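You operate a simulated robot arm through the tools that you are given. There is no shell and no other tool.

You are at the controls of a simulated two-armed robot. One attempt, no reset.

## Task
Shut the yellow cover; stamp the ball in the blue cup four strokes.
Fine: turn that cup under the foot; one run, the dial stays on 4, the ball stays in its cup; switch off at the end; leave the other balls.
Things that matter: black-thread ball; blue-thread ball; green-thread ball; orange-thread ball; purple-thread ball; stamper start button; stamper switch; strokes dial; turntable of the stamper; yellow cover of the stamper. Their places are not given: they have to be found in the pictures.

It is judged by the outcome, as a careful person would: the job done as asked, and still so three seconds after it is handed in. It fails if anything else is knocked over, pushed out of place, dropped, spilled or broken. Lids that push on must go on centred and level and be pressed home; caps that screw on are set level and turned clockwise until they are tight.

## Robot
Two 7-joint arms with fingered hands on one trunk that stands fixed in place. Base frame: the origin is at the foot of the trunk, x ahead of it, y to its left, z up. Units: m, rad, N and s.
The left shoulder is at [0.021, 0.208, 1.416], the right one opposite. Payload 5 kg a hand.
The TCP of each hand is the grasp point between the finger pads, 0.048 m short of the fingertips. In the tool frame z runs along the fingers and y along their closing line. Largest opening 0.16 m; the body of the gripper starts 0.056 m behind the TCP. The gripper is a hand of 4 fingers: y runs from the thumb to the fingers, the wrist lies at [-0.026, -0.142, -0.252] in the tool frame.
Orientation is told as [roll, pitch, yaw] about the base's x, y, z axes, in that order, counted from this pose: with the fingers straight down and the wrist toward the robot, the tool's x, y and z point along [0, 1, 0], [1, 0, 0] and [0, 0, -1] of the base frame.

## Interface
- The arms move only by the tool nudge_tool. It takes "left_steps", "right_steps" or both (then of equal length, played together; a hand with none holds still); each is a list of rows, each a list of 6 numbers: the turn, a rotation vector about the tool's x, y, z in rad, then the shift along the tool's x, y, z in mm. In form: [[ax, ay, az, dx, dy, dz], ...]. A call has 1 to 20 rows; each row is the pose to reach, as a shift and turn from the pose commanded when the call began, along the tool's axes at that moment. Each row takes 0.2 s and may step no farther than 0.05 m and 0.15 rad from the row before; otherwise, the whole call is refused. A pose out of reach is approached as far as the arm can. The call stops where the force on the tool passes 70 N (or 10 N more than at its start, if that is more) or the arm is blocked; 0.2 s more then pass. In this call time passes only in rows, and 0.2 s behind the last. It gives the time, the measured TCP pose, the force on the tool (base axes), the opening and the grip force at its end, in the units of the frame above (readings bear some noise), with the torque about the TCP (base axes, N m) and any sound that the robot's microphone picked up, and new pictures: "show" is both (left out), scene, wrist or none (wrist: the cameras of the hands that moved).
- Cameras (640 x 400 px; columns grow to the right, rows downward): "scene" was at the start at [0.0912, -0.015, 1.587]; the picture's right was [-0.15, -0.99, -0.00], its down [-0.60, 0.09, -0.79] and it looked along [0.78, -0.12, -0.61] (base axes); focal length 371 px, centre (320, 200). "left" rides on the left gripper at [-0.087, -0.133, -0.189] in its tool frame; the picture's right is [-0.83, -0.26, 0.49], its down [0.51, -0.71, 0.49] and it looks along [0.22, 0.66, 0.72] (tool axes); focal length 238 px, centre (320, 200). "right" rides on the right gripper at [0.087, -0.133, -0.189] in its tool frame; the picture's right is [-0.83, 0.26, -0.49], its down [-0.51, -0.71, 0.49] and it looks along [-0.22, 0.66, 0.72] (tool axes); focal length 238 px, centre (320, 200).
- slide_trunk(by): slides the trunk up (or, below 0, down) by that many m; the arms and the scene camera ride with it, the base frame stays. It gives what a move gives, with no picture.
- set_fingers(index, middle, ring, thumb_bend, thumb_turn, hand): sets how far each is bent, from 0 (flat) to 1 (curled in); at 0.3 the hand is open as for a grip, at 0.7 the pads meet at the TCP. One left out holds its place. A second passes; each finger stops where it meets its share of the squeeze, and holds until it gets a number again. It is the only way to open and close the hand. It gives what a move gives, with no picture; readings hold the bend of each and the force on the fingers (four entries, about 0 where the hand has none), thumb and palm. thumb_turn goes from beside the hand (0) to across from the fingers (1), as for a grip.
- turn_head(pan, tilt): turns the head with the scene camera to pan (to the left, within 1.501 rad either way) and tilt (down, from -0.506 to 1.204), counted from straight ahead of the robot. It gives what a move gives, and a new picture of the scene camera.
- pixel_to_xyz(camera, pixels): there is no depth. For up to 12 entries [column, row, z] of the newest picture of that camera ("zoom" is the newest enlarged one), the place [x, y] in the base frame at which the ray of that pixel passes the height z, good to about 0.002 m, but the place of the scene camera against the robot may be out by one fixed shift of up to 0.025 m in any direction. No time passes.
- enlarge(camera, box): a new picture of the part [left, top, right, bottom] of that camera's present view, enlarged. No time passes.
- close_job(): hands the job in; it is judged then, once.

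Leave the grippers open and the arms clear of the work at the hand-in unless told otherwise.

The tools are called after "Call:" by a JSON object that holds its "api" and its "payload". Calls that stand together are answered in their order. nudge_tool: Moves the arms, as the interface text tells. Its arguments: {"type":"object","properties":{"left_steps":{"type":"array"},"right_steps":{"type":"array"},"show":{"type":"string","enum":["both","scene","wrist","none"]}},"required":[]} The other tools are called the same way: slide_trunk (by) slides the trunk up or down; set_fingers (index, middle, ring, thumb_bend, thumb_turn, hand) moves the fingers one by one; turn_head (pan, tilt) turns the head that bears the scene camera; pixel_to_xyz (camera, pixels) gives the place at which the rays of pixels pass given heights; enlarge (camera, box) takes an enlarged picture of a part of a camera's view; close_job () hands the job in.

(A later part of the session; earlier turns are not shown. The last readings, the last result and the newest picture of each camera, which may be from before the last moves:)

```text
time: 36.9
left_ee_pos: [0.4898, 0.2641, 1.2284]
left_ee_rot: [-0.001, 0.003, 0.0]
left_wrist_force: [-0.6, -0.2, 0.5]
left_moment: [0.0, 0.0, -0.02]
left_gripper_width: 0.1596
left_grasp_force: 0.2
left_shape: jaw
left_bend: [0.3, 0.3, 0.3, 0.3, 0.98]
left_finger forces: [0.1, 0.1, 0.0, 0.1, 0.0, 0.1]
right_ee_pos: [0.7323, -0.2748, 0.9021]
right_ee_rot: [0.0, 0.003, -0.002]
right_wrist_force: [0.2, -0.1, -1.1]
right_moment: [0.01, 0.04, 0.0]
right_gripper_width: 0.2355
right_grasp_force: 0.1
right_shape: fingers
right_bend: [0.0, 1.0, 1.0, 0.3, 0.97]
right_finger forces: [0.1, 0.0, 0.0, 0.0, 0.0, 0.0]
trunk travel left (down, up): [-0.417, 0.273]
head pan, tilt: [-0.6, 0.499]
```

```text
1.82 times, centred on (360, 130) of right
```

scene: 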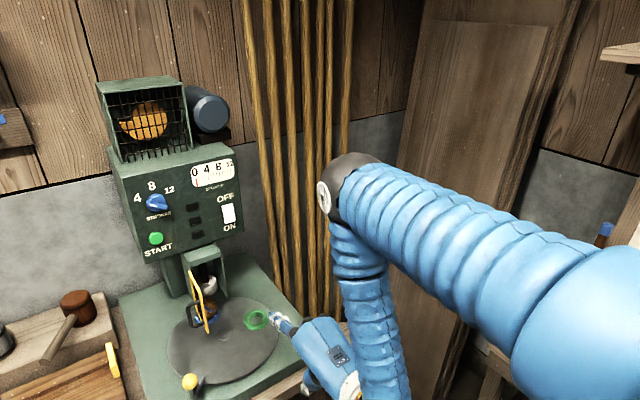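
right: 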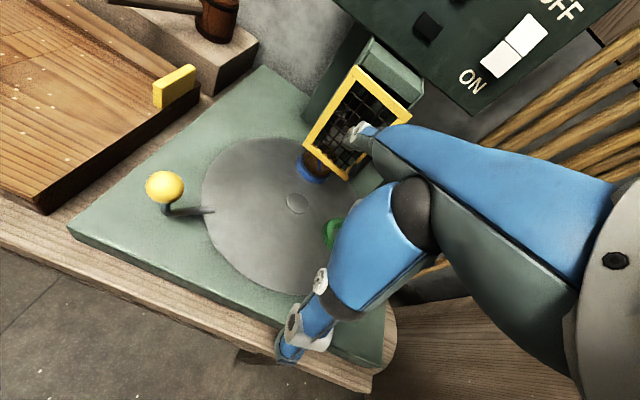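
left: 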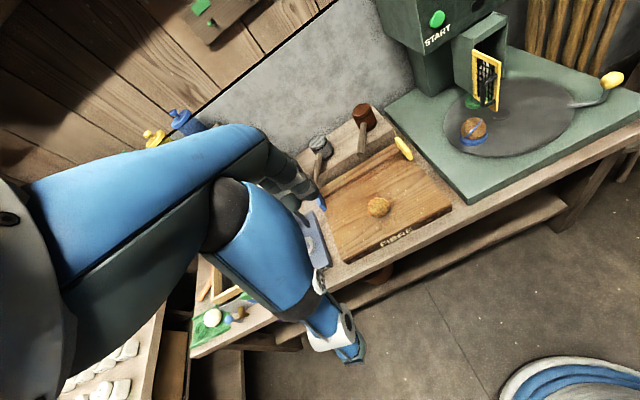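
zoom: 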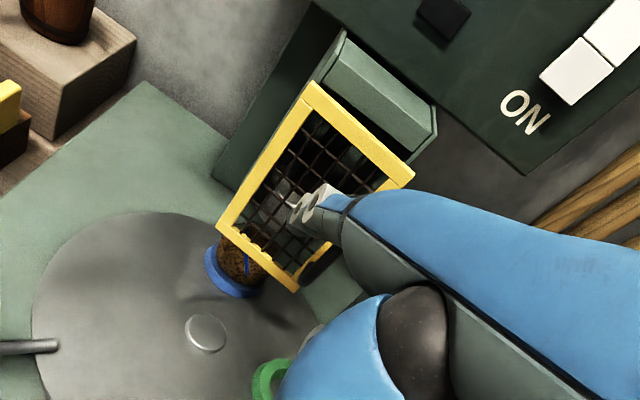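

The cover is nearly shut, gap still visible. I push 20 mm more forward in 4 mm rows and watch the force.

Call:
{"api": "nudge_tool", "payload": {"right_steps": [[0, 0, 0, -1, 4, 0], [0, 0, 0, -2, 8, 0], [0, 0, 0, -3, 12, 0], [0, 0, 0, -4, 16, 0], [0, 0, 0, -5, 19, 0]], "show": "wrist"}}

Call:
{"api": "enlarge", "payload": {"camera": "left", "box": [420, 0, 600, 170]}}

Call:
{"api": "enlarge", "payload": {"camera": "right", "box": [240, 20, 480, 240]}}

```text
time: 38.1
left_ee_pos: [0.4898, 0.2637, 1.2291]
left_ee_rot: [0.0, 0.003, 0.002]
left_wrist_force: [0.5, -0.6, 1.0]
left_moment: [-0.01, 0.01, -0.01]
left_gripper_width: 0.1594
left_grasp_force: 0.1
left_shape: jaw
left_bend: [0.3, 0.3, 0.3, 0.3, 0.98]
left_finger forces: [0.0, 0.0, 0.0, 0.0, 0.0, 0.0]
right_ee_pos: [0.749, -0.2783, 0.9033]
right_ee_rot: [0.0, 0.004, 0.001]
right_wrist_force: [-10.1, 0.4, 1.7]
right_moment: [0.03, -0.33, 0.25]
right_gripper_width: 0.2315
right_grasp_force: 4.1
right_shape: fingers
right_bend: [0.01, 1.0, 1.0, 0.3, 0.97]
right_finger forces: [9.4, 0.0, 0.0, 0.1, 0.0, 0.0]
trunk travel left (down, up): [-0.417, 0.273]
head pan, tilt: [-0.6, 0.499]
```

right: 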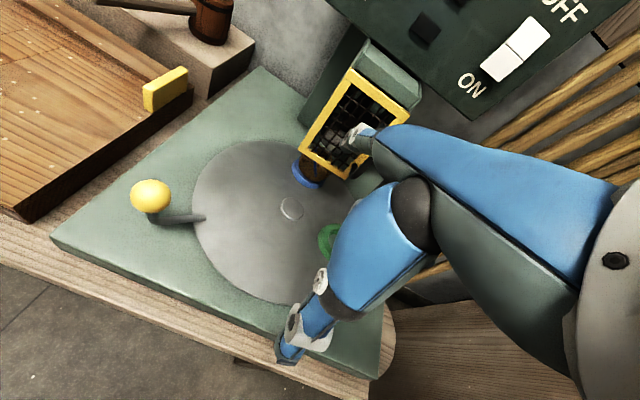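

```text
2.35 times, centred on (510, 85) of left
```

zoom: 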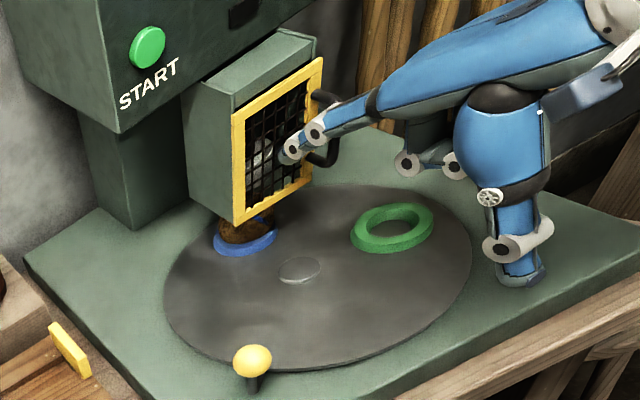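

```text
1.82 times, centred on (360, 130) of right
```

zoom: 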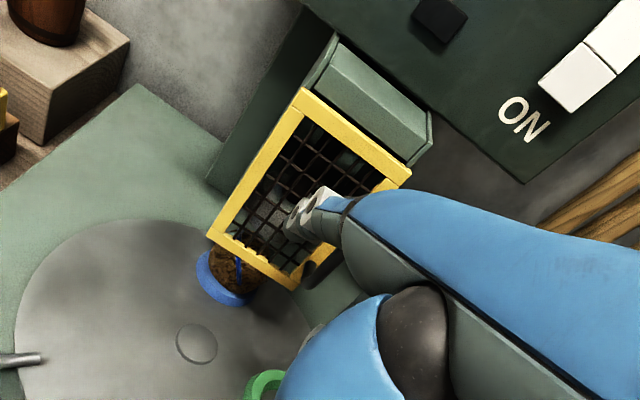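

The force rose to 10 N: the cover is against its stop. I press 3 mm more to be sure, then draw the finger straight back and look.

Call:
{"api": "nudge_tool", "payload": {"right_steps": [[0, 0, 0, 0, 2, 0], [0, 0, 0, 0, 4, 0], [0, 0, 0, 0, 4, 0], [0, 0, 0, 0, -10, 0], [0, 0, 0, 2, -40, 0], [0, 0, 0, 2, -80, 0], [0, 0, 0, 2, -120, 0]], "show": "both"}}

Call:
{"api": "enlarge", "payload": {"camera": "left", "box": [420, 0, 600, 170]}}

Call:
{"api": "enlarge", "payload": {"camera": "right", "box": [180, 0, 480, 240]}}

```text
time: 39.7
left_ee_pos: [0.4892, 0.2639, 1.2281]
left_ee_rot: [-0.001, 0.003, 0.0]
left_wrist_force: [0.0, 0.3, 0.1]
left_moment: [0.01, -0.06, 0.03]
left_gripper_width: 0.1597
left_grasp_force: 0.0
left_shape: jaw
left_bend: [0.3, 0.3, 0.3, 0.3, 0.98]
left_finger forces: [0.0, 0.0, 0.0, 0.0, 0.0, 0.1]
right_ee_pos: [0.6288, -0.2759, 0.902]
right_ee_rot: [0.001, 0.0, 0.0]
right_wrist_force: [1.0, 0.1, 0.4]
right_moment: [0.02, 0.02, -0.02]
right_gripper_width: 0.2358
right_grasp_force: 0.2
right_shape: fingers
right_bend: [0.0, 1.0, 1.0, 0.3, 0.97]
right_finger forces: [0.1, 0.0, 0.0, 0.0, 0.1, 0.1]
trunk travel left (down, up): [-0.417, 0.273]
head pan, tilt: [-0.6, 0.499]
```

scene: 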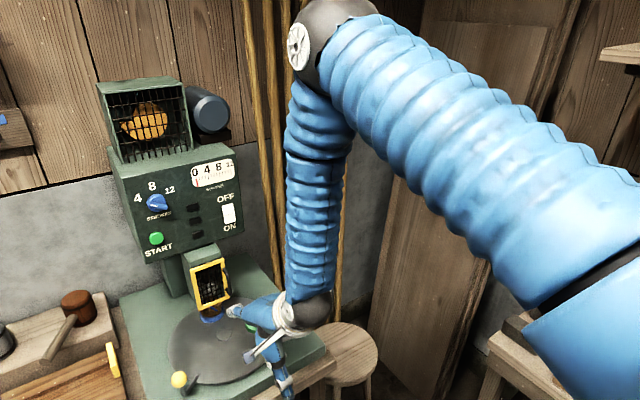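
right: 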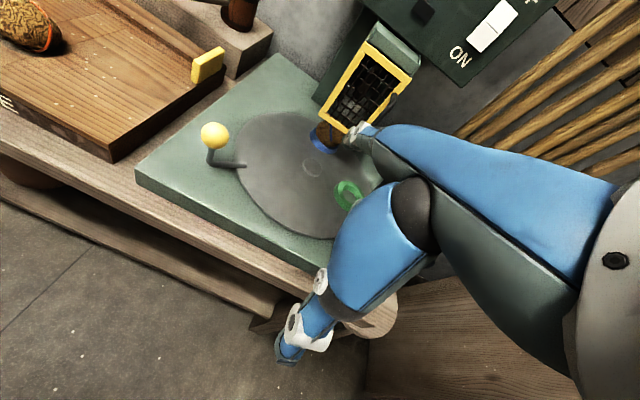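

```text
2.35 times, centred on (510, 85) of left
```

zoom: 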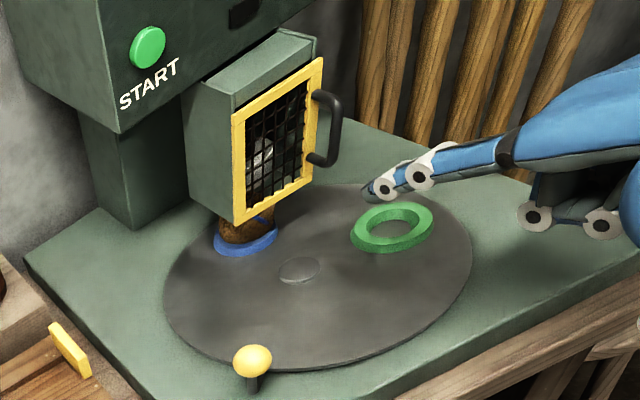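

```text
1.67 times, centred on (330, 120) of right
```

zoom: 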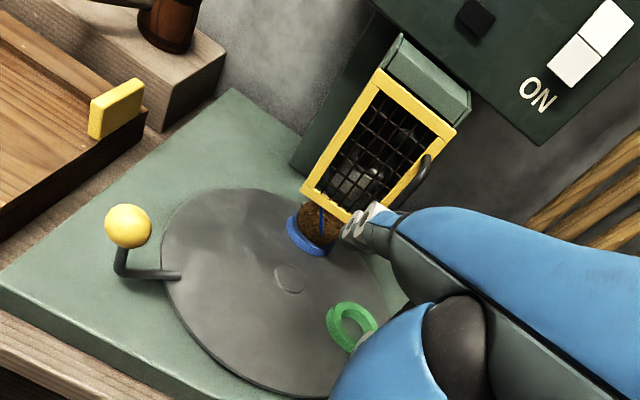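

The cover is shut and the ball stands under the foot. Now I study the switch: enlarge it in right and scene views.

Call:
{"api": "enlarge", "payload": {"camera": "right", "box": [450, 0, 530, 60]}}

Call:
{"api": "enlarge", "payload": {"camera": "scene", "box": [200, 180, 250, 245]}}

```text
6.67 times, centred on (490, 30) of right
```

zoom: 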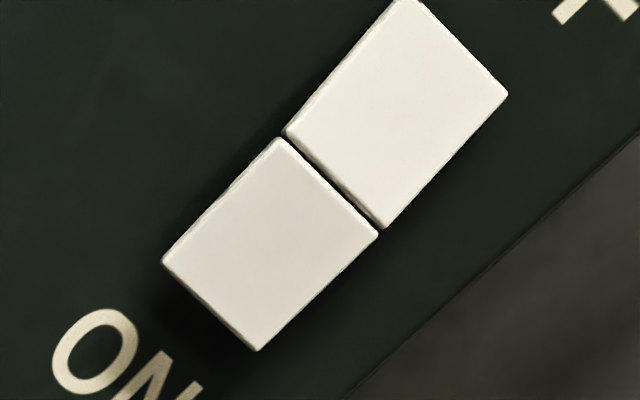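

```text
6.15 times, centred on (225, 212) of scene
```

zoom: 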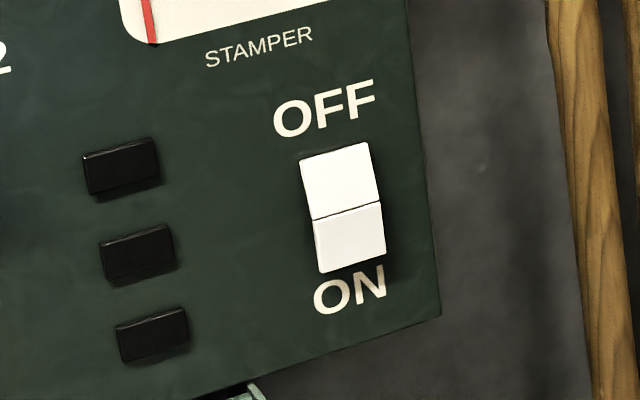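

The lower half casts a shadow below it, so it stands out: the switch is OFF now. I raise the hand and bring the index tip in front of the lower (ON) half, about 10 cm short.

Call:
{"api": "nudge_tool", "payload": {"right_steps": [[0, 0, 0, -15, 0, -40], [0, 0, 0, -30, 5, -80], [0, 0, 0, -50, 15, -120], [0, 0, 0, -70, 40, -155], [0, 0, 0, -89, 71, -181]], "show": "both"}}

Call:
{"api": "enlarge", "payload": {"camera": "right", "box": [260, 60, 460, 220]}}

Call:
{"api": "enlarge", "payload": {"camera": "scene", "box": [120, 150, 320, 300]}}

```text
time: 40.9
left_ee_pos: [0.4911, 0.2625, 1.2283]
left_ee_rot: [-0.001, 0.004, -0.001]
left_wrist_force: [-0.4, 0.1, -0.1]
left_moment: [0.04, 0.05, 0.0]
left_gripper_width: 0.1598
left_grasp_force: 0.1
left_shape: jaw
left_bend: [0.3, 0.3, 0.3, 0.3, 0.98]
left_finger forces: [0.0, 0.0, 0.0, 0.1, 0.0, 0.1]
right_ee_pos: [0.7035, -0.3673, 1.0793]
right_ee_rot: [-0.001, 0.005, 0.001]
right_wrist_force: [-0.2, -0.1, -0.7]
right_moment: [0.03, -0.09, -0.01]
right_gripper_width: 0.236
right_grasp_force: 0.0
right_shape: fingers
right_bend: [0.0, 1.0, 1.0, 0.3, 0.97]
right_finger forces: [0.0, 0.0, 0.0, 0.1, 0.0, 0.0]
trunk travel left (down, up): [-0.417, 0.273]
head pan, tilt: [-0.6, 0.499]
```

scene: 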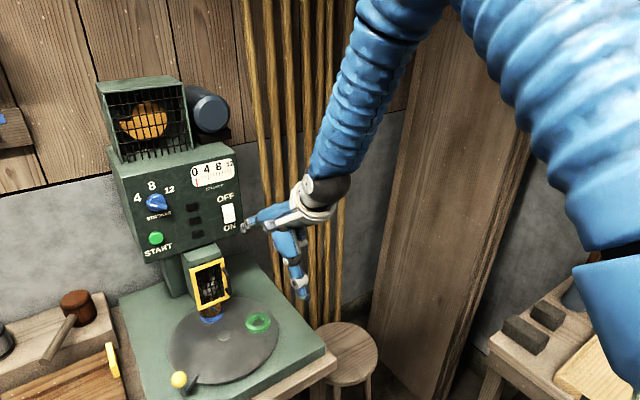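
right: 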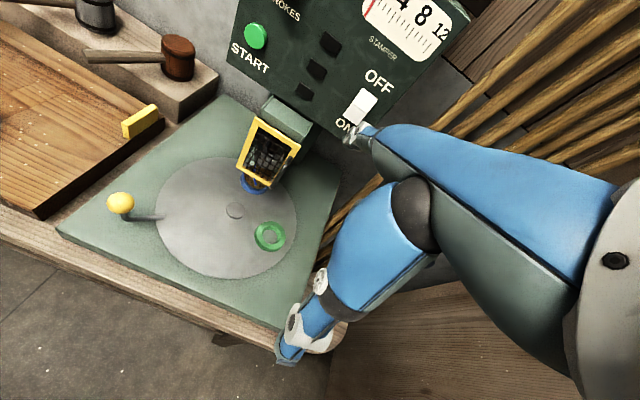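

```text
2.50 times, centred on (360, 140) of right
```

zoom: 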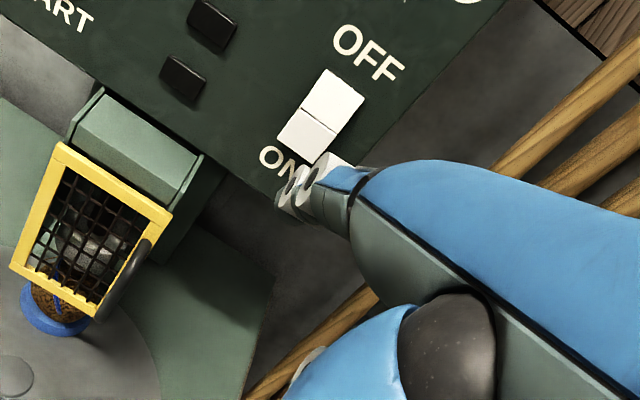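

```text
2.67 times, centred on (220, 225) of scene
```

zoom: 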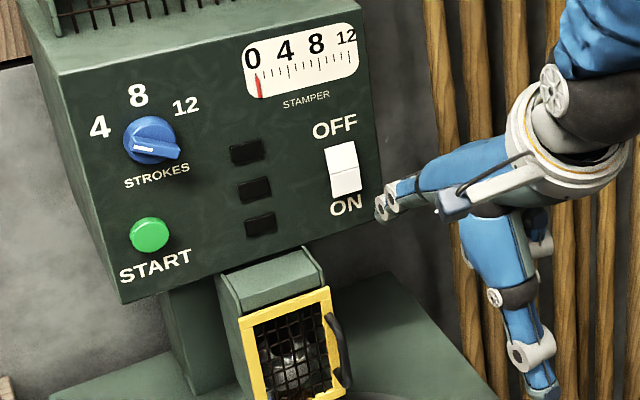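

I take rays of the ON half and of the index tip from both views.

Call:
{"api": "pixel_to_xyz", "payload": {"camera": "right", "pixels": [[354.4, 114, 1.05], [354.4, 114, 1.1], [366, 100, 1.05], [366, 100, 1.1], [346, 141, 1.05], [346, 141, 1.1]]}}

Call:
{"api": "pixel_to_xyz", "payload": {"camera": "scene", "pixels": [[229.4, 217.9, 1.05], [229.4, 217.9, 1.1], [227.9, 209, 1.05], [227.9, 209, 1.1], [242.5, 230.6, 1.05], [242.5, 230.6, 1.1]]}}

```text
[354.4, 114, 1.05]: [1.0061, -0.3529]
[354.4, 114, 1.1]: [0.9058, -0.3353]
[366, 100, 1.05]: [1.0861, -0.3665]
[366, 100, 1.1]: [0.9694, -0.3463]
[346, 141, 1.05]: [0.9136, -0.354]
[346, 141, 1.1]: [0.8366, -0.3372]
```

```text
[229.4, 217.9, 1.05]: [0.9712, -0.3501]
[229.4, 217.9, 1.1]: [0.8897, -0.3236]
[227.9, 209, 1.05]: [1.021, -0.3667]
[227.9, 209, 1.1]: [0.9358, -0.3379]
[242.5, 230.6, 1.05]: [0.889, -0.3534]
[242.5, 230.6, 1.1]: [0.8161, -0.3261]
```

The ON half lies at about (0.955,-0.344,1.073); the tip at about (0.865,-0.345,1.08). I go forward 70 mm and 7 mm down, then look before touching.

Call:
{"api": "nudge_tool", "payload": {"right_steps": [[0, 0, 0, 0, 30, 4], [0, 0, 0, 0, 55, 7], [0, 0, 0, 0, 70, 7]], "show": "wrist"}}

Call:
{"api": "enlarge", "payload": {"camera": "right", "box": [290, 70, 430, 180]}}

Call:
{"api": "enlarge", "payload": {"camera": "scene", "box": [180, 170, 280, 270]}}

```text
time: 41.7
left_ee_pos: [0.4889, 0.2642, 1.2281]
left_ee_rot: [0.001, 0.003, 0.0]
left_wrist_force: [-0.1, -0.3, -0.4]
left_moment: [-0.01, 0.0, -0.03]
left_gripper_width: 0.1598
left_grasp_force: 0.1
left_shape: jaw
left_bend: [0.3, 0.3, 0.3, 0.3, 0.98]
left_finger forces: [0.1, 0.0, 0.1, 0.0, 0.0, 0.1]
right_ee_pos: [0.7721, -0.367, 1.0756]
right_ee_rot: [0.0, 0.004, 0.0]
right_wrist_force: [-0.7, 0.5, 0.2]
right_moment: [0.01, 0.0, 0.01]
right_gripper_width: 0.2357
right_grasp_force: 0.2
right_shape: fingers
right_bend: [0.0, 1.0, 1.0, 0.3, 0.97]
right_finger forces: [0.0, 0.1, 0.0, 0.0, 0.1, 0.0]
trunk travel left (down, up): [-0.417, 0.273]
head pan, tilt: [-0.6, 0.499]
```

right: 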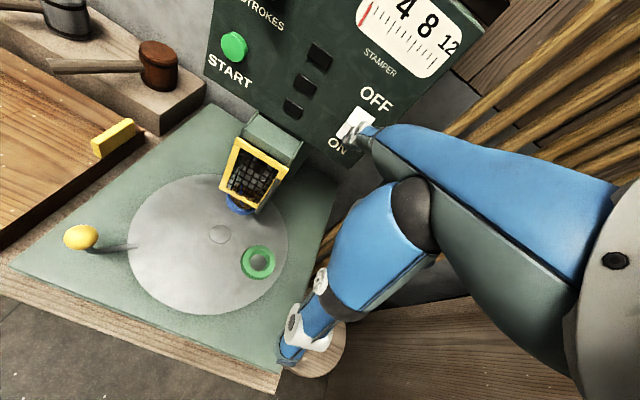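

```text
3.64 times, centred on (360, 125) of right
```

zoom: 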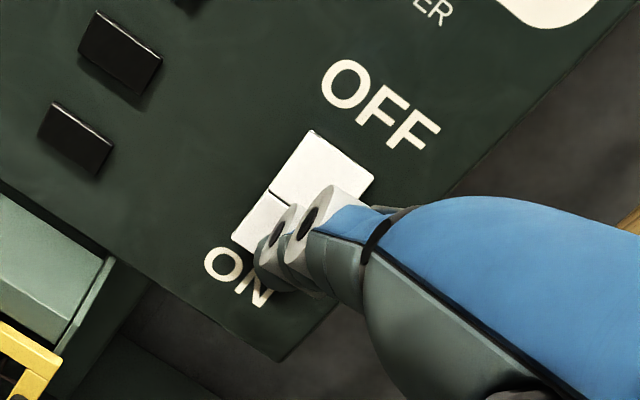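

```text
4.00 times, centred on (230, 220) of scene
```

zoom: 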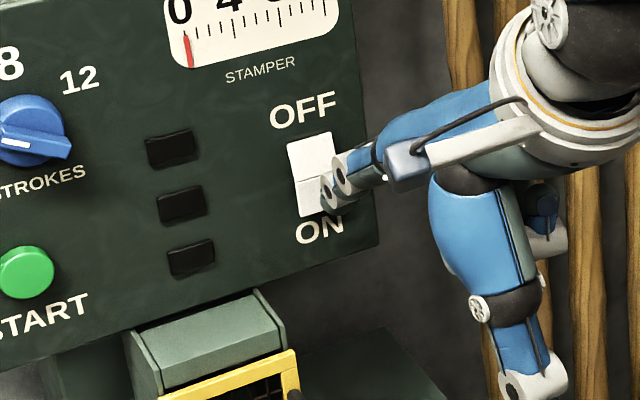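

The tip is just before the ON half. I creep forward 18 mm in 3 mm rows.

Call:
{"api": "nudge_tool", "payload": {"right_steps": [[0, 0, 0, 0, 4, 0], [0, 0, 0, 0, 8, 0], [0, 0, 0, 0, 12, 0], [0, 0, 0, 0, 15, 0], [0, 0, 0, 0, 18, 0]], "show": "wrist"}}

Call:
{"api": "enlarge", "payload": {"camera": "right", "box": [290, 70, 430, 180]}}

Call:
{"api": "enlarge", "payload": {"camera": "scene", "box": [180, 170, 280, 270]}}

```text
time: 42.9
left_ee_pos: [0.4905, 0.2646, 1.2283]
left_ee_rot: [0.0, 0.006, -0.001]
left_wrist_force: [0.1, -0.4, -0.7]
left_moment: [-0.04, 0.02, 0.02]
left_gripper_width: 0.1598
left_grasp_force: 0.1
left_shape: jaw
left_bend: [0.3, 0.3, 0.3, 0.3, 0.98]
left_finger forces: [0.0, 0.0, 0.0, 0.0, 0.0, 0.0]
right_ee_pos: [0.7899, -0.3657, 1.0752]
right_ee_rot: [-0.001, 0.004, 0.001]
right_wrist_force: [0.3, 0.8, -1.5]
right_moment: [0.0, 0.03, -0.02]
right_gripper_width: 0.2358
right_grasp_force: 0.0
right_shape: fingers
right_bend: [0.0, 1.0, 1.0, 0.3, 0.97]
right_finger forces: [0.0, 0.1, 0.0, 0.0, 0.0, 0.1]
trunk travel left (down, up): [-0.417, 0.273]
head pan, tilt: [-0.6, 0.499]
```

right: 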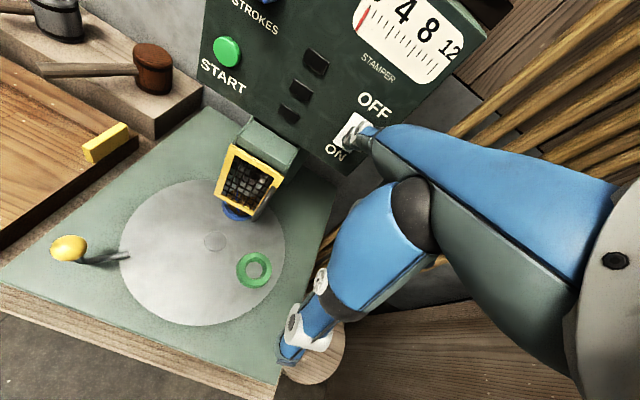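

```text
3.64 times, centred on (360, 125) of right
```

zoom: 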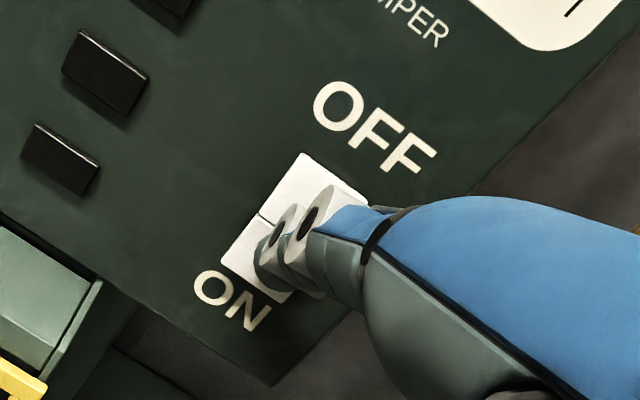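

```text
4.00 times, centred on (230, 220) of scene
```

zoom: 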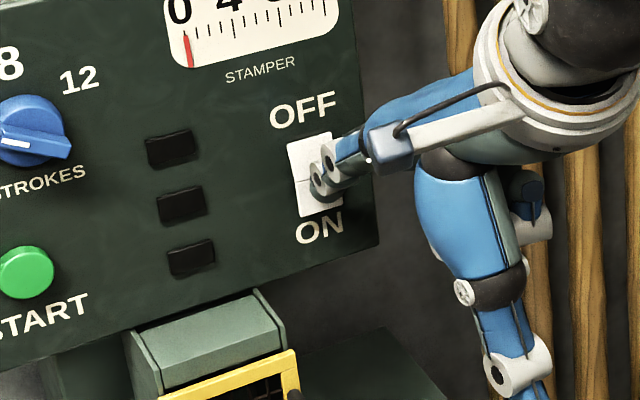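

No touch yet (force about 0). I go 4 mm lower for better leverage on the ON half and creep forward another 14 mm.

Call:
{"api": "nudge_tool", "payload": {"right_steps": [[0, 0, 0, 0, 3, 4], [0, 0, 0, 0, 6, 4], [0, 0, 0, 0, 9, 4], [0, 0, 0, 0, 12, 4], [0, 0, 0, 0, 14, 4]], "show": "wrist"}}

Call:
{"api": "enlarge", "payload": {"camera": "right", "box": [290, 70, 430, 180]}}

Call:
{"api": "enlarge", "payload": {"camera": "scene", "box": [180, 170, 280, 270]}}

```text
time: 44.1
left_ee_pos: [0.4898, 0.2623, 1.2304]
left_ee_rot: [0.0, 0.004, -0.002]
left_wrist_force: [0.3, -0.2, 0.7]
left_moment: [0.02, 0.01, -0.01]
left_gripper_width: 0.1596
left_grasp_force: 0.1
left_shape: jaw
left_bend: [0.3, 0.3, 0.3, 0.3, 0.98]
left_finger forces: [0.1, 0.0, 0.1, 0.1, 0.1, 0.1]
right_ee_pos: [0.8027, -0.3669, 1.0734]
right_ee_rot: [0.0, 0.002, 0.0]
right_wrist_force: [-13.6, 0.0, 0.2]
right_moment: [0.07, -0.05, 0.25]
right_gripper_width: 0.2268
right_grasp_force: 7.3
right_shape: fingers
right_bend: [0.03, 1.0, 1.0, 0.3, 0.97]
right_finger forces: [14.4, 0.0, 0.1, 0.1, 0.1, 0.0]
trunk travel left (down, up): [-0.417, 0.273]
head pan, tilt: [-0.6, 0.499]
```

right: 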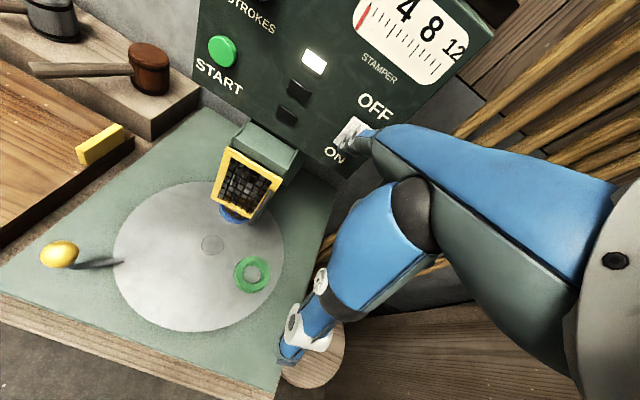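

```text
3.64 times, centred on (360, 125) of right
```

zoom: 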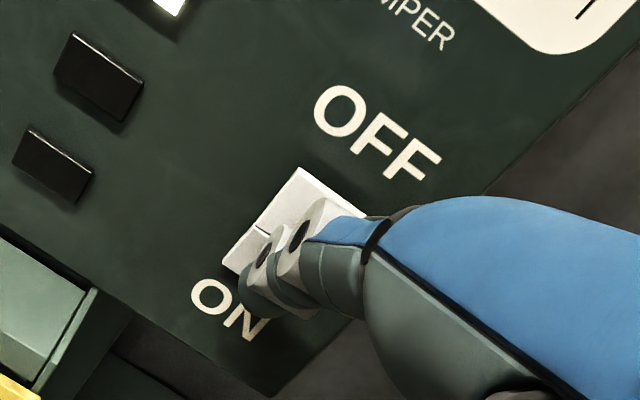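

```text
4.00 times, centred on (230, 220) of scene
```

zoom: 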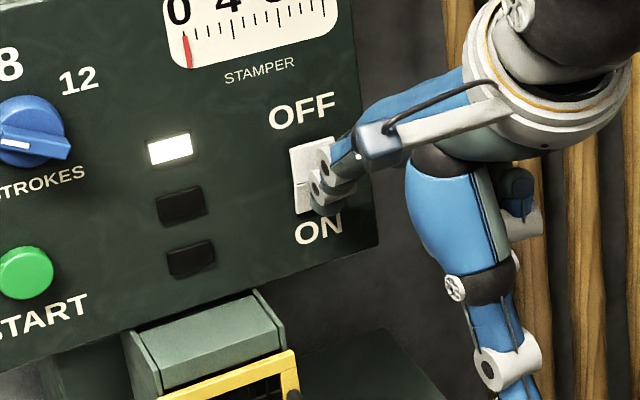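

The top lamp lit: the stamper is on. I draw the finger back 70 mm and look at the panel.

Call:
{"api": "nudge_tool", "payload": {"right_steps": [[0, 0, 0, 0, -8, 0], [0, 0, 0, 0, -30, 0], [0, 0, 0, 0, -60, 0], [0, 0, 0, 0, -90, 0]], "show": "both"}}

Call:
{"api": "enlarge", "payload": {"camera": "scene", "box": [100, 150, 260, 270]}}

Call:
{"api": "enlarge", "payload": {"camera": "right", "box": [180, 0, 480, 280]}}

```text
time: 45.1
left_ee_pos: [0.4892, 0.2636, 1.2298]
left_ee_rot: [-0.001, 0.004, 0.0]
left_wrist_force: [-1.1, 0.2, -0.4]
left_moment: [0.02, -0.11, 0.01]
left_gripper_width: 0.1597
left_grasp_force: 0.1
left_shape: jaw
left_bend: [0.3, 0.3, 0.3, 0.3, 0.98]
left_finger forces: [0.1, 0.0, 0.1, 0.0, 0.0, 0.1]
right_ee_pos: [0.7143, -0.3661, 1.0766]
right_ee_rot: [-0.001, 0.0, -0.001]
right_wrist_force: [0.9, 0.8, 0.9]
right_moment: [-0.03, -0.01, 0.0]
right_gripper_width: 0.2357
right_grasp_force: 0.0
right_shape: fingers
right_bend: [0.0, 1.0, 1.0, 0.3, 0.97]
right_finger forces: [0.0, 0.1, 0.0, 0.1, 0.0, 0.0]
trunk travel left (down, up): [-0.417, 0.273]
head pan, tilt: [-0.6, 0.499]
```

scene: 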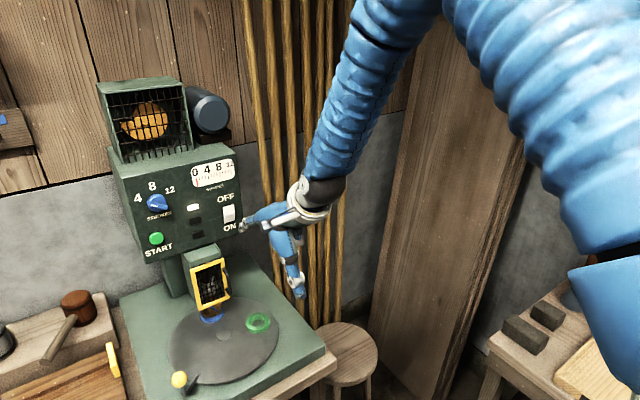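
right: 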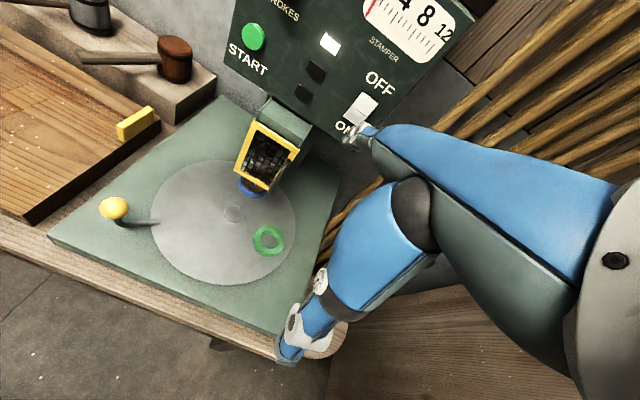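

```text
3.33 times, centred on (180, 210) of scene
```

zoom: 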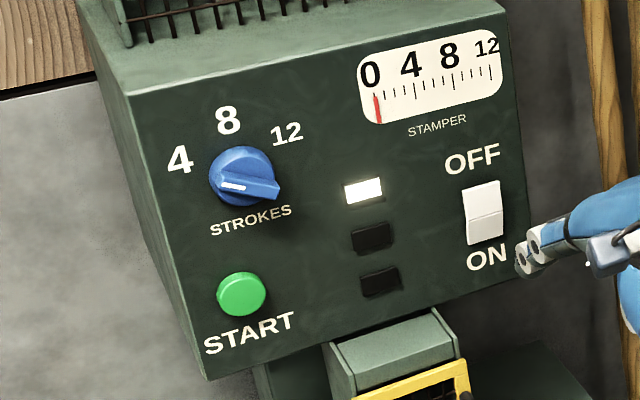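

```text
1.43 times, centred on (330, 140) of right
```

zoom: 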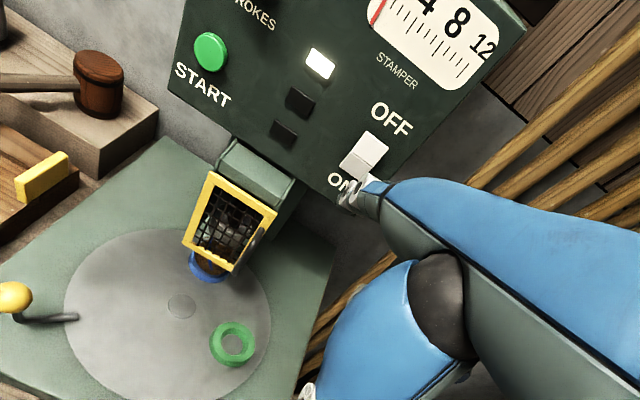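

Power lamp is on, gauge 0, dial on 4. Now START: rays from left (437.2,19.9) and right (253.1,35.1).

Call:
{"api": "pixel_to_xyz", "payload": {"camera": "left", "pixels": [[437.2, 19.9, 1.05], [437.2, 19.9, 1.1]]}}

Call:
{"api": "pixel_to_xyz", "payload": {"camera": "right", "pixels": [[253.1, 35.1, 1.05], [253.1, 35.1, 1.1], [353.7, 119, 1.05], [353.7, 119, 1.1]]}}

Call:
{"api": "pixel_to_xyz", "payload": {"camera": "scene", "pixels": [[156.2, 238, 1.05], [156.2, 238, 1.1]]}}

```text
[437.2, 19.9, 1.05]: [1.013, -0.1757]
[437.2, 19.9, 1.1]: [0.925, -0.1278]
```

```text
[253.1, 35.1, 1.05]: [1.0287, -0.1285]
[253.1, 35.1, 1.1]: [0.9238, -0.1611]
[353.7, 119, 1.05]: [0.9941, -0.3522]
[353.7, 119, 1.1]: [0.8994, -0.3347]
```

```text
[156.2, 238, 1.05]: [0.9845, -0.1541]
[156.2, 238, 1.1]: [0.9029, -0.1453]
```

START comes out at about (0.963,-0.149,1.079). I move the hand left across, tip 10 cm before the panel, to stand in front of START.

Call:
{"api": "nudge_tool", "payload": {"right_steps": [[0, 0, 0, 40, -10, -2], [0, 0, 0, 80, -14, -4], [0, 0, 0, 120, -14, -6], [0, 0, 0, 160, -14, -6], [0, 0, 0, 197, -14, -6]], "show": "both"}}

Call:
{"api": "enlarge", "payload": {"camera": "right", "box": [260, 40, 460, 200]}}

Call:
{"api": "enlarge", "payload": {"camera": "left", "box": [400, 0, 580, 120]}}

```text
time: 46.3
left_ee_pos: [0.4897, 0.2645, 1.2291]
left_ee_rot: [-0.001, 0.004, 0.001]
left_wrist_force: [0.0, 0.9, -0.4]
left_moment: [-0.1, 0.01, 0.0]
left_gripper_width: 0.1599
left_grasp_force: 0.2
left_shape: jaw
left_bend: [0.3, 0.3, 0.3, 0.3, 0.98]
left_finger forces: [0.1, 0.0, 0.0, 0.0, 0.1, 0.0]
right_ee_pos: [0.6994, -0.1679, 1.0813]
right_ee_rot: [-0.001, 0.002, 0.0]
right_wrist_force: [0.1, 0.7, 0.3]
right_moment: [-0.03, -0.01, -0.02]
right_gripper_width: 0.2356
right_grasp_force: 0.0
right_shape: fingers
right_bend: [0.0, 1.0, 1.0, 0.3, 0.97]
right_finger forces: [0.0, 0.1, 0.0, 0.0, 0.0, 0.0]
trunk travel left (down, up): [-0.417, 0.273]
head pan, tilt: [-0.6, 0.499]
```

scene: 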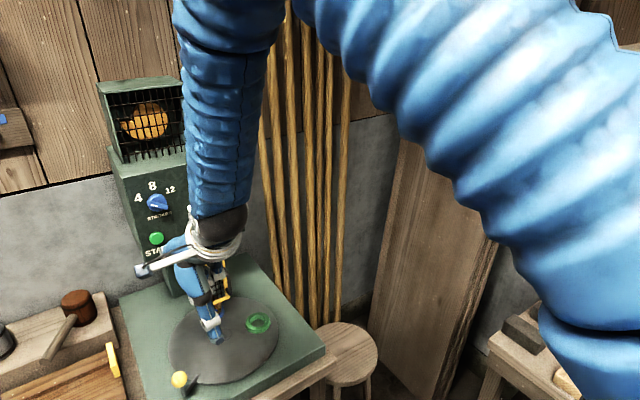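
right: 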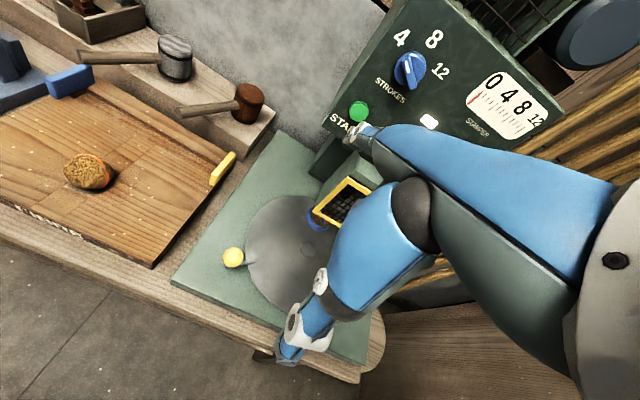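

```text
2.50 times, centred on (360, 120) of right
```

zoom: 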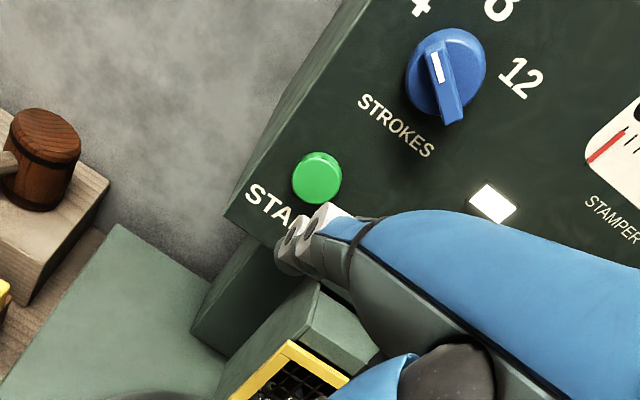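

```text
3.33 times, centred on (490, 60) of left
```

zoom: 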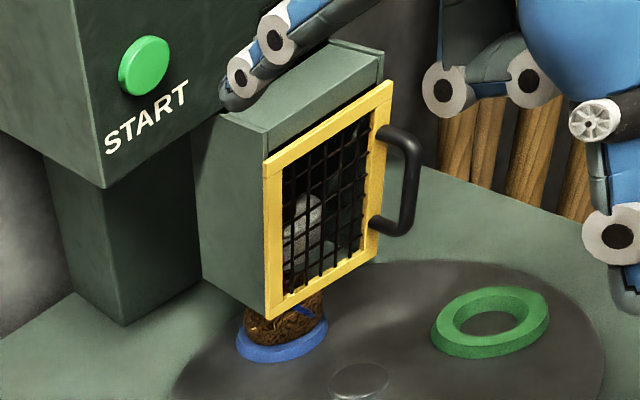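

I triangulate the tip (left (463,29.4), right (345.2,143.2)) and START again (right (358.8,111.2)).

Call:
{"api": "pixel_to_xyz", "payload": {"camera": "left", "pixels": [[463, 29.4, 1.05], [463, 29.4, 1.1], [433.8, 19.5, 1.05], [433.8, 19.5, 1.1]]}}

Call:
{"api": "pixel_to_xyz", "payload": {"camera": "right", "pixels": [[345.2, 143.2, 1.05], [345.2, 143.2, 1.1], [358.8, 111.2, 1.05], [358.8, 111.2, 1.1]]}}

```text
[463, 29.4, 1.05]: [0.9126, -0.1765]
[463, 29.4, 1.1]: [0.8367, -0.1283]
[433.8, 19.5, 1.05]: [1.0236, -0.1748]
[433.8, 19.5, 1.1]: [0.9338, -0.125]
```

```text
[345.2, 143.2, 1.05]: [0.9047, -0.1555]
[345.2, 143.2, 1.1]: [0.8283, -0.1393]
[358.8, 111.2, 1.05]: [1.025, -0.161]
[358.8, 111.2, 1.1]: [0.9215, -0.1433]
```

Tip at about (0.859,-0.145,1.083), START at about (0.967,-0.149,1.078). I go forward 80 mm, 4 mm right, 5 mm down, stopping short of the button.

Call:
{"api": "nudge_tool", "payload": {"right_steps": [[0, 0, 0, -2, 30, 3], [0, 0, 0, -4, 58, 5], [0, 0, 0, -4, 80, 5]], "show": "wrist"}}

Call:
{"api": "enlarge", "payload": {"camera": "right", "box": [280, 60, 440, 180]}}

Call:
{"api": "enlarge", "payload": {"camera": "left", "box": [400, 0, 520, 80]}}

```text
time: 47.1
left_ee_pos: [0.4893, 0.2646, 1.2288]
left_ee_rot: [0.0, 0.006, -0.001]
left_wrist_force: [0.1, 0.6, -0.2]
left_moment: [0.0, 0.05, 0.05]
left_gripper_width: 0.1597
left_grasp_force: 0.0
left_shape: jaw
left_bend: [0.3, 0.3, 0.3, 0.3, 0.98]
left_finger forces: [0.1, 0.0, 0.0, 0.1, 0.1, 0.0]
right_ee_pos: [0.7809, -0.1734, 1.0756]
right_ee_rot: [0.0, 0.001, -0.002]
right_wrist_force: [-0.1, -0.1, 0.2]
right_moment: [0.04, 0.02, 0.0]
right_gripper_width: 0.2358
right_grasp_force: 0.0
right_shape: fingers
right_bend: [0.0, 1.0, 1.0, 0.3, 0.97]
right_finger forces: [0.0, 0.0, 0.0, 0.1, 0.0, 0.0]
trunk travel left (down, up): [-0.417, 0.273]
head pan, tilt: [-0.6, 0.499]
```

right: 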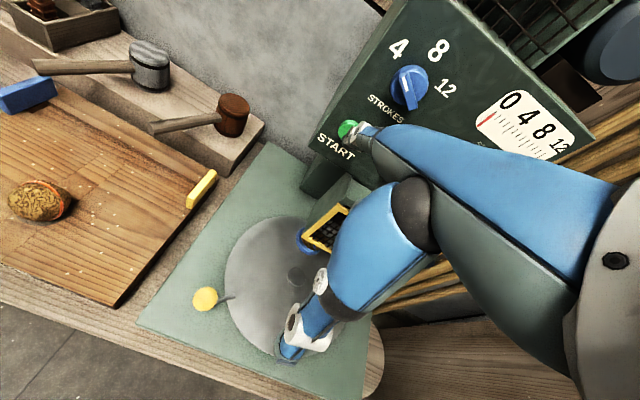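

```text
3.33 times, centred on (360, 120) of right
```

zoom: 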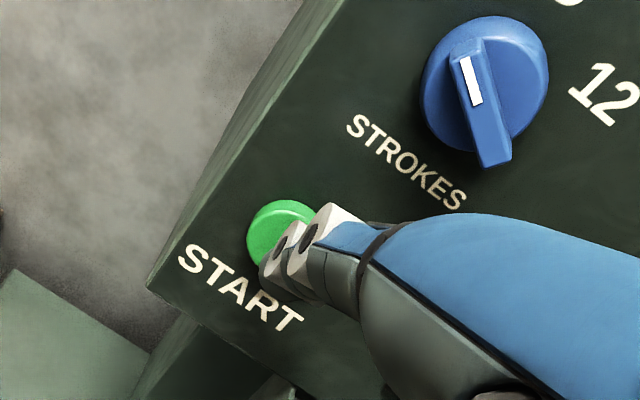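

```text
5.00 times, centred on (460, 40) of left
```

zoom: 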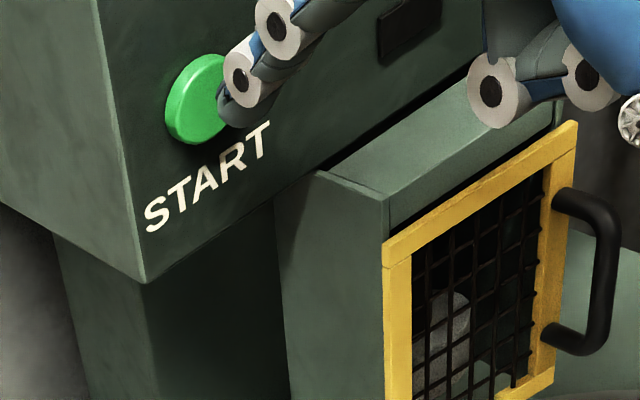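

Lined up with the button, about 2 cm short. I creep forward 16 mm in 4 mm rows and read the force.

Call:
{"api": "nudge_tool", "payload": {"right_steps": [[0, 0, 0, 0, 4, 0], [0, 0, 0, 0, 8, 0], [0, 0, 0, 0, 12, 0], [0, 0, 0, 0, 15, 0]], "show": "wrist"}}

Call:
{"api": "enlarge", "payload": {"camera": "left", "box": [400, 0, 520, 80]}}

```text
time: 48.1
left_ee_pos: [0.4905, 0.2639, 1.2284]
left_ee_rot: [-0.001, 0.004, 0.0]
left_wrist_force: [0.1, 0.1, 1.0]
left_moment: [-0.01, 0.02, -0.01]
left_gripper_width: 0.1598
left_grasp_force: 0.0
left_shape: jaw
left_bend: [0.3, 0.3, 0.3, 0.3, 0.98]
left_finger forces: [0.0, 0.0, 0.1, 0.0, 0.1, 0.0]
right_ee_pos: [0.7958, -0.1725, 1.0744]
right_ee_rot: [-0.001, 0.003, 0.0]
right_wrist_force: [-1.5, 0.1, 1.0]
right_moment: [0.03, -0.04, 0.01]
right_gripper_width: 0.2351
right_grasp_force: 0.9
right_shape: fingers
right_bend: [0.0, 1.0, 1.0, 0.3, 0.97]
right_finger forces: [1.6, 0.0, 0.0, 0.1, 0.0, 0.0]
trunk travel left (down, up): [-0.417, 0.273]
head pan, tilt: [-0.6, 0.499]
heard: click
```

right: 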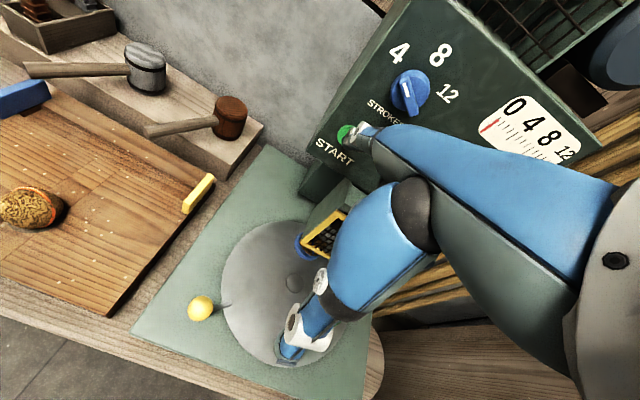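

```text
5.00 times, centred on (460, 40) of left
```

zoom: 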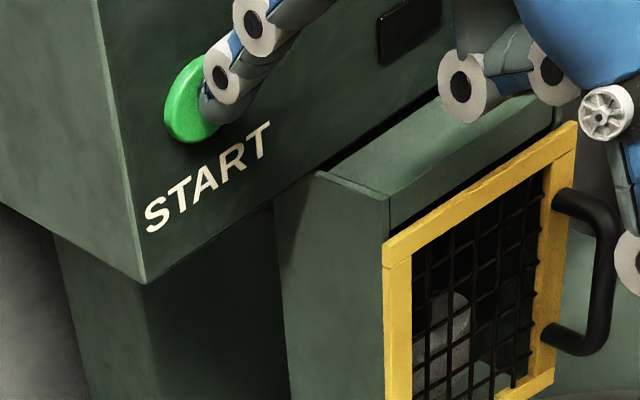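

A click was heard at a light touch of 1.6 N: the button went in. I draw the finger straight back and watch the lamps, gauge and foot.

Call:
{"api": "nudge_tool", "payload": {"right_steps": [[0, 0, 0, 0, -20, 0], [0, 0, 0, 0, -60, 0], [0, 0, 0, 0, -100, 0]], "show": "both"}}

Call:
{"api": "enlarge", "payload": {"camera": "left", "box": [400, 0, 580, 120]}}

Call:
{"api": "enlarge", "payload": {"camera": "right", "box": [300, 0, 580, 180]}}

```text
time: 48.9
left_ee_pos: [0.4878, 0.2647, 1.2286]
left_ee_rot: [0.0, 0.004, -0.001]
left_wrist_force: [-1.4, 0.4, -0.1]
left_moment: [0.05, -0.03, 0.01]
left_gripper_width: 0.16
left_grasp_force: 0.0
left_shape: jaw
left_bend: [0.3, 0.3, 0.3, 0.3, 0.98]
left_finger forces: [0.0, 0.0, 0.0, 0.0, 0.1, 0.0]
right_ee_pos: [0.6946, -0.1745, 1.0744]
right_ee_rot: [0.001, 0.0, 0.001]
right_wrist_force: [-0.8, 0.7, 0.9]
right_moment: [-0.03, -0.02, 0.0]
right_gripper_width: 0.2359
right_grasp_force: 0.0
right_shape: fingers
right_bend: [0.0, 1.0, 1.0, 0.3, 0.97]
right_finger forces: [0.0, 0.1, 0.0, 0.0, 0.1, 0.0]
trunk travel left (down, up): [-0.417, 0.273]
head pan, tilt: [-0.6, 0.499]
```

scene: 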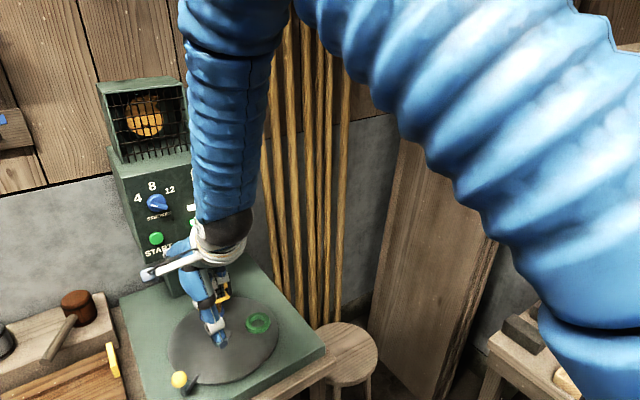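
right: 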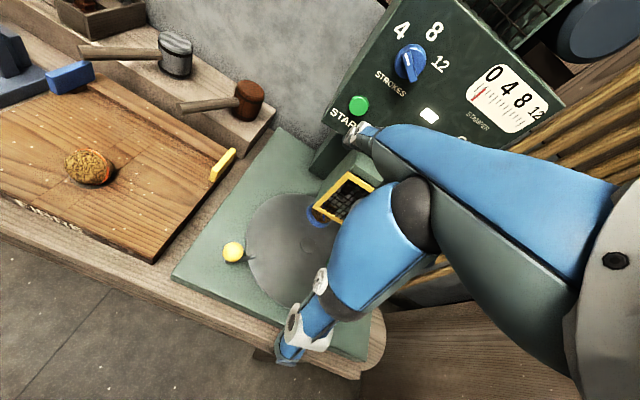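

```text
3.33 times, centred on (490, 60) of left
```

zoom: 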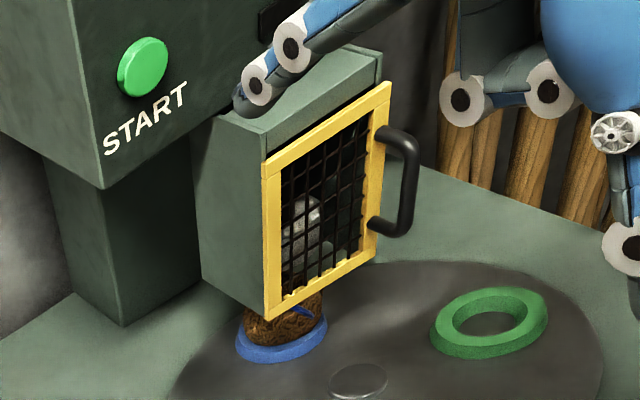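

```text
2.22 times, centred on (440, 90) of right
```

zoom: 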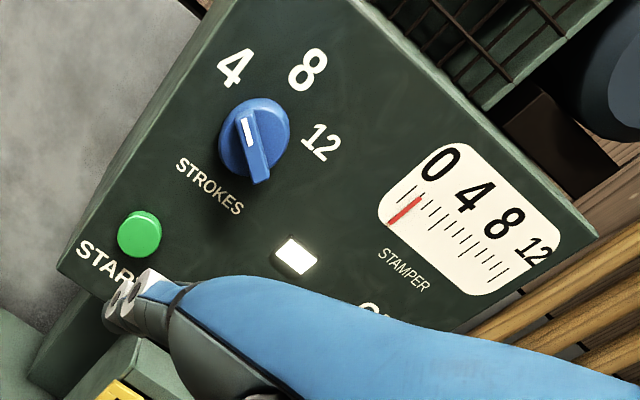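

The gauge needle has left 0 and a second lamp glows: the run has begun. I move the hand right, clear of the panel view, while it runs.

Call:
{"api": "nudge_tool", "payload": {"right_steps": [[0, 0, 0, -40, -10, 0], [0, 0, 0, -80, -10, 0], [0, 0, 0, -120, -10, -5], [0, 0, 0, -160, -10, -10], [0, 0, 0, -191, -10, -20]], "show": "both"}}

Call:
{"api": "enlarge", "payload": {"camera": "scene", "box": [100, 80, 260, 340]}}

Call:
{"api": "enlarge", "payload": {"camera": "scene", "box": [120, 150, 260, 260]}}

```text
time: 50.1
left_ee_pos: [0.4889, 0.2633, 1.2294]
left_ee_rot: [0.001, 0.003, 0.001]
left_wrist_force: [0.4, -0.1, -0.2]
left_moment: [0.04, -0.04, -0.02]
left_gripper_width: 0.1596
left_grasp_force: 0.1
left_shape: jaw
left_bend: [0.3, 0.3, 0.3, 0.3, 0.98]
left_finger forces: [0.1, 0.0, 0.0, 0.0, 0.0, 0.1]
right_ee_pos: [0.6837, -0.3652, 1.0938]
right_ee_rot: [0.0, 0.002, 0.003]
right_wrist_force: [0.5, 0.0, 0.4]
right_moment: [-0.07, -0.04, -0.04]
right_gripper_width: 0.236
right_grasp_force: 0.0
right_shape: fingers
right_bend: [0.0, 1.0, 1.0, 0.3, 0.98]
right_finger forces: [0.1, 0.0, 0.0, 0.0, 0.0, 0.0]
trunk travel left (down, up): [-0.417, 0.273]
head pan, tilt: [-0.6, 0.499]
```

scene: 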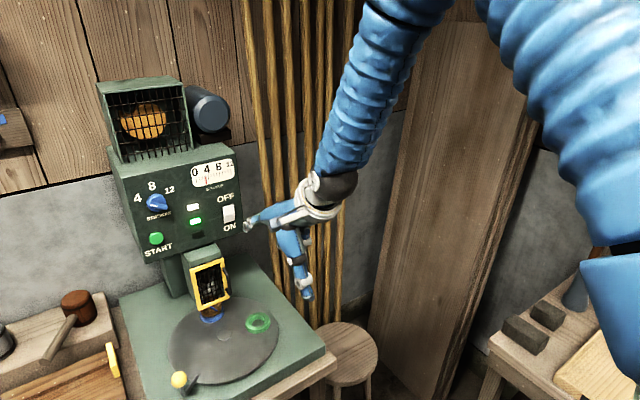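
right: 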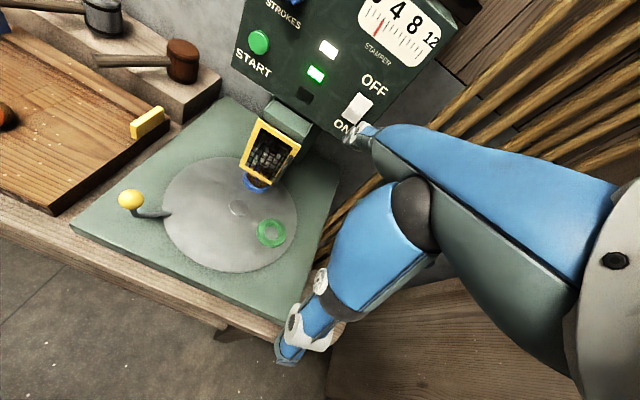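

```text
1.54 times, centred on (180, 210) of scene
```

zoom: 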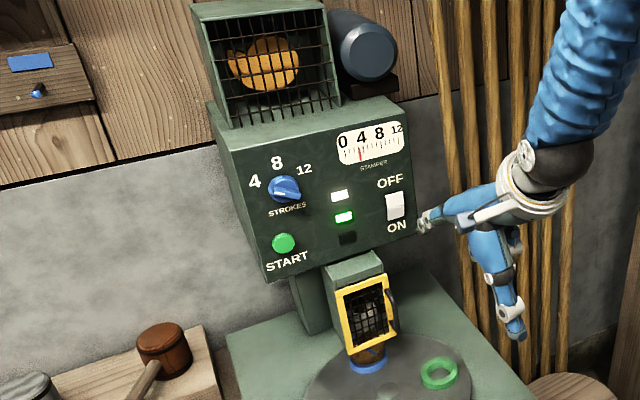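

```text
3.64 times, centred on (190, 205) of scene
```

zoom: 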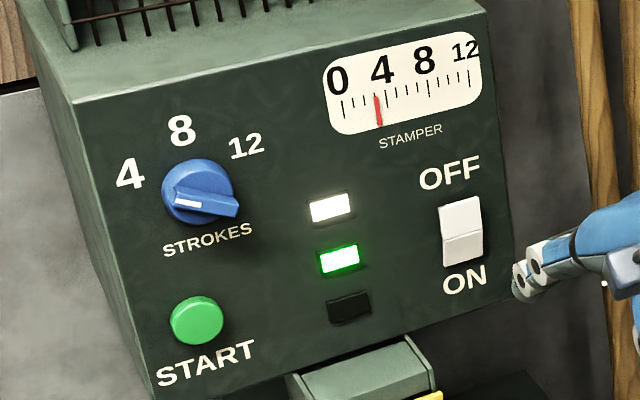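

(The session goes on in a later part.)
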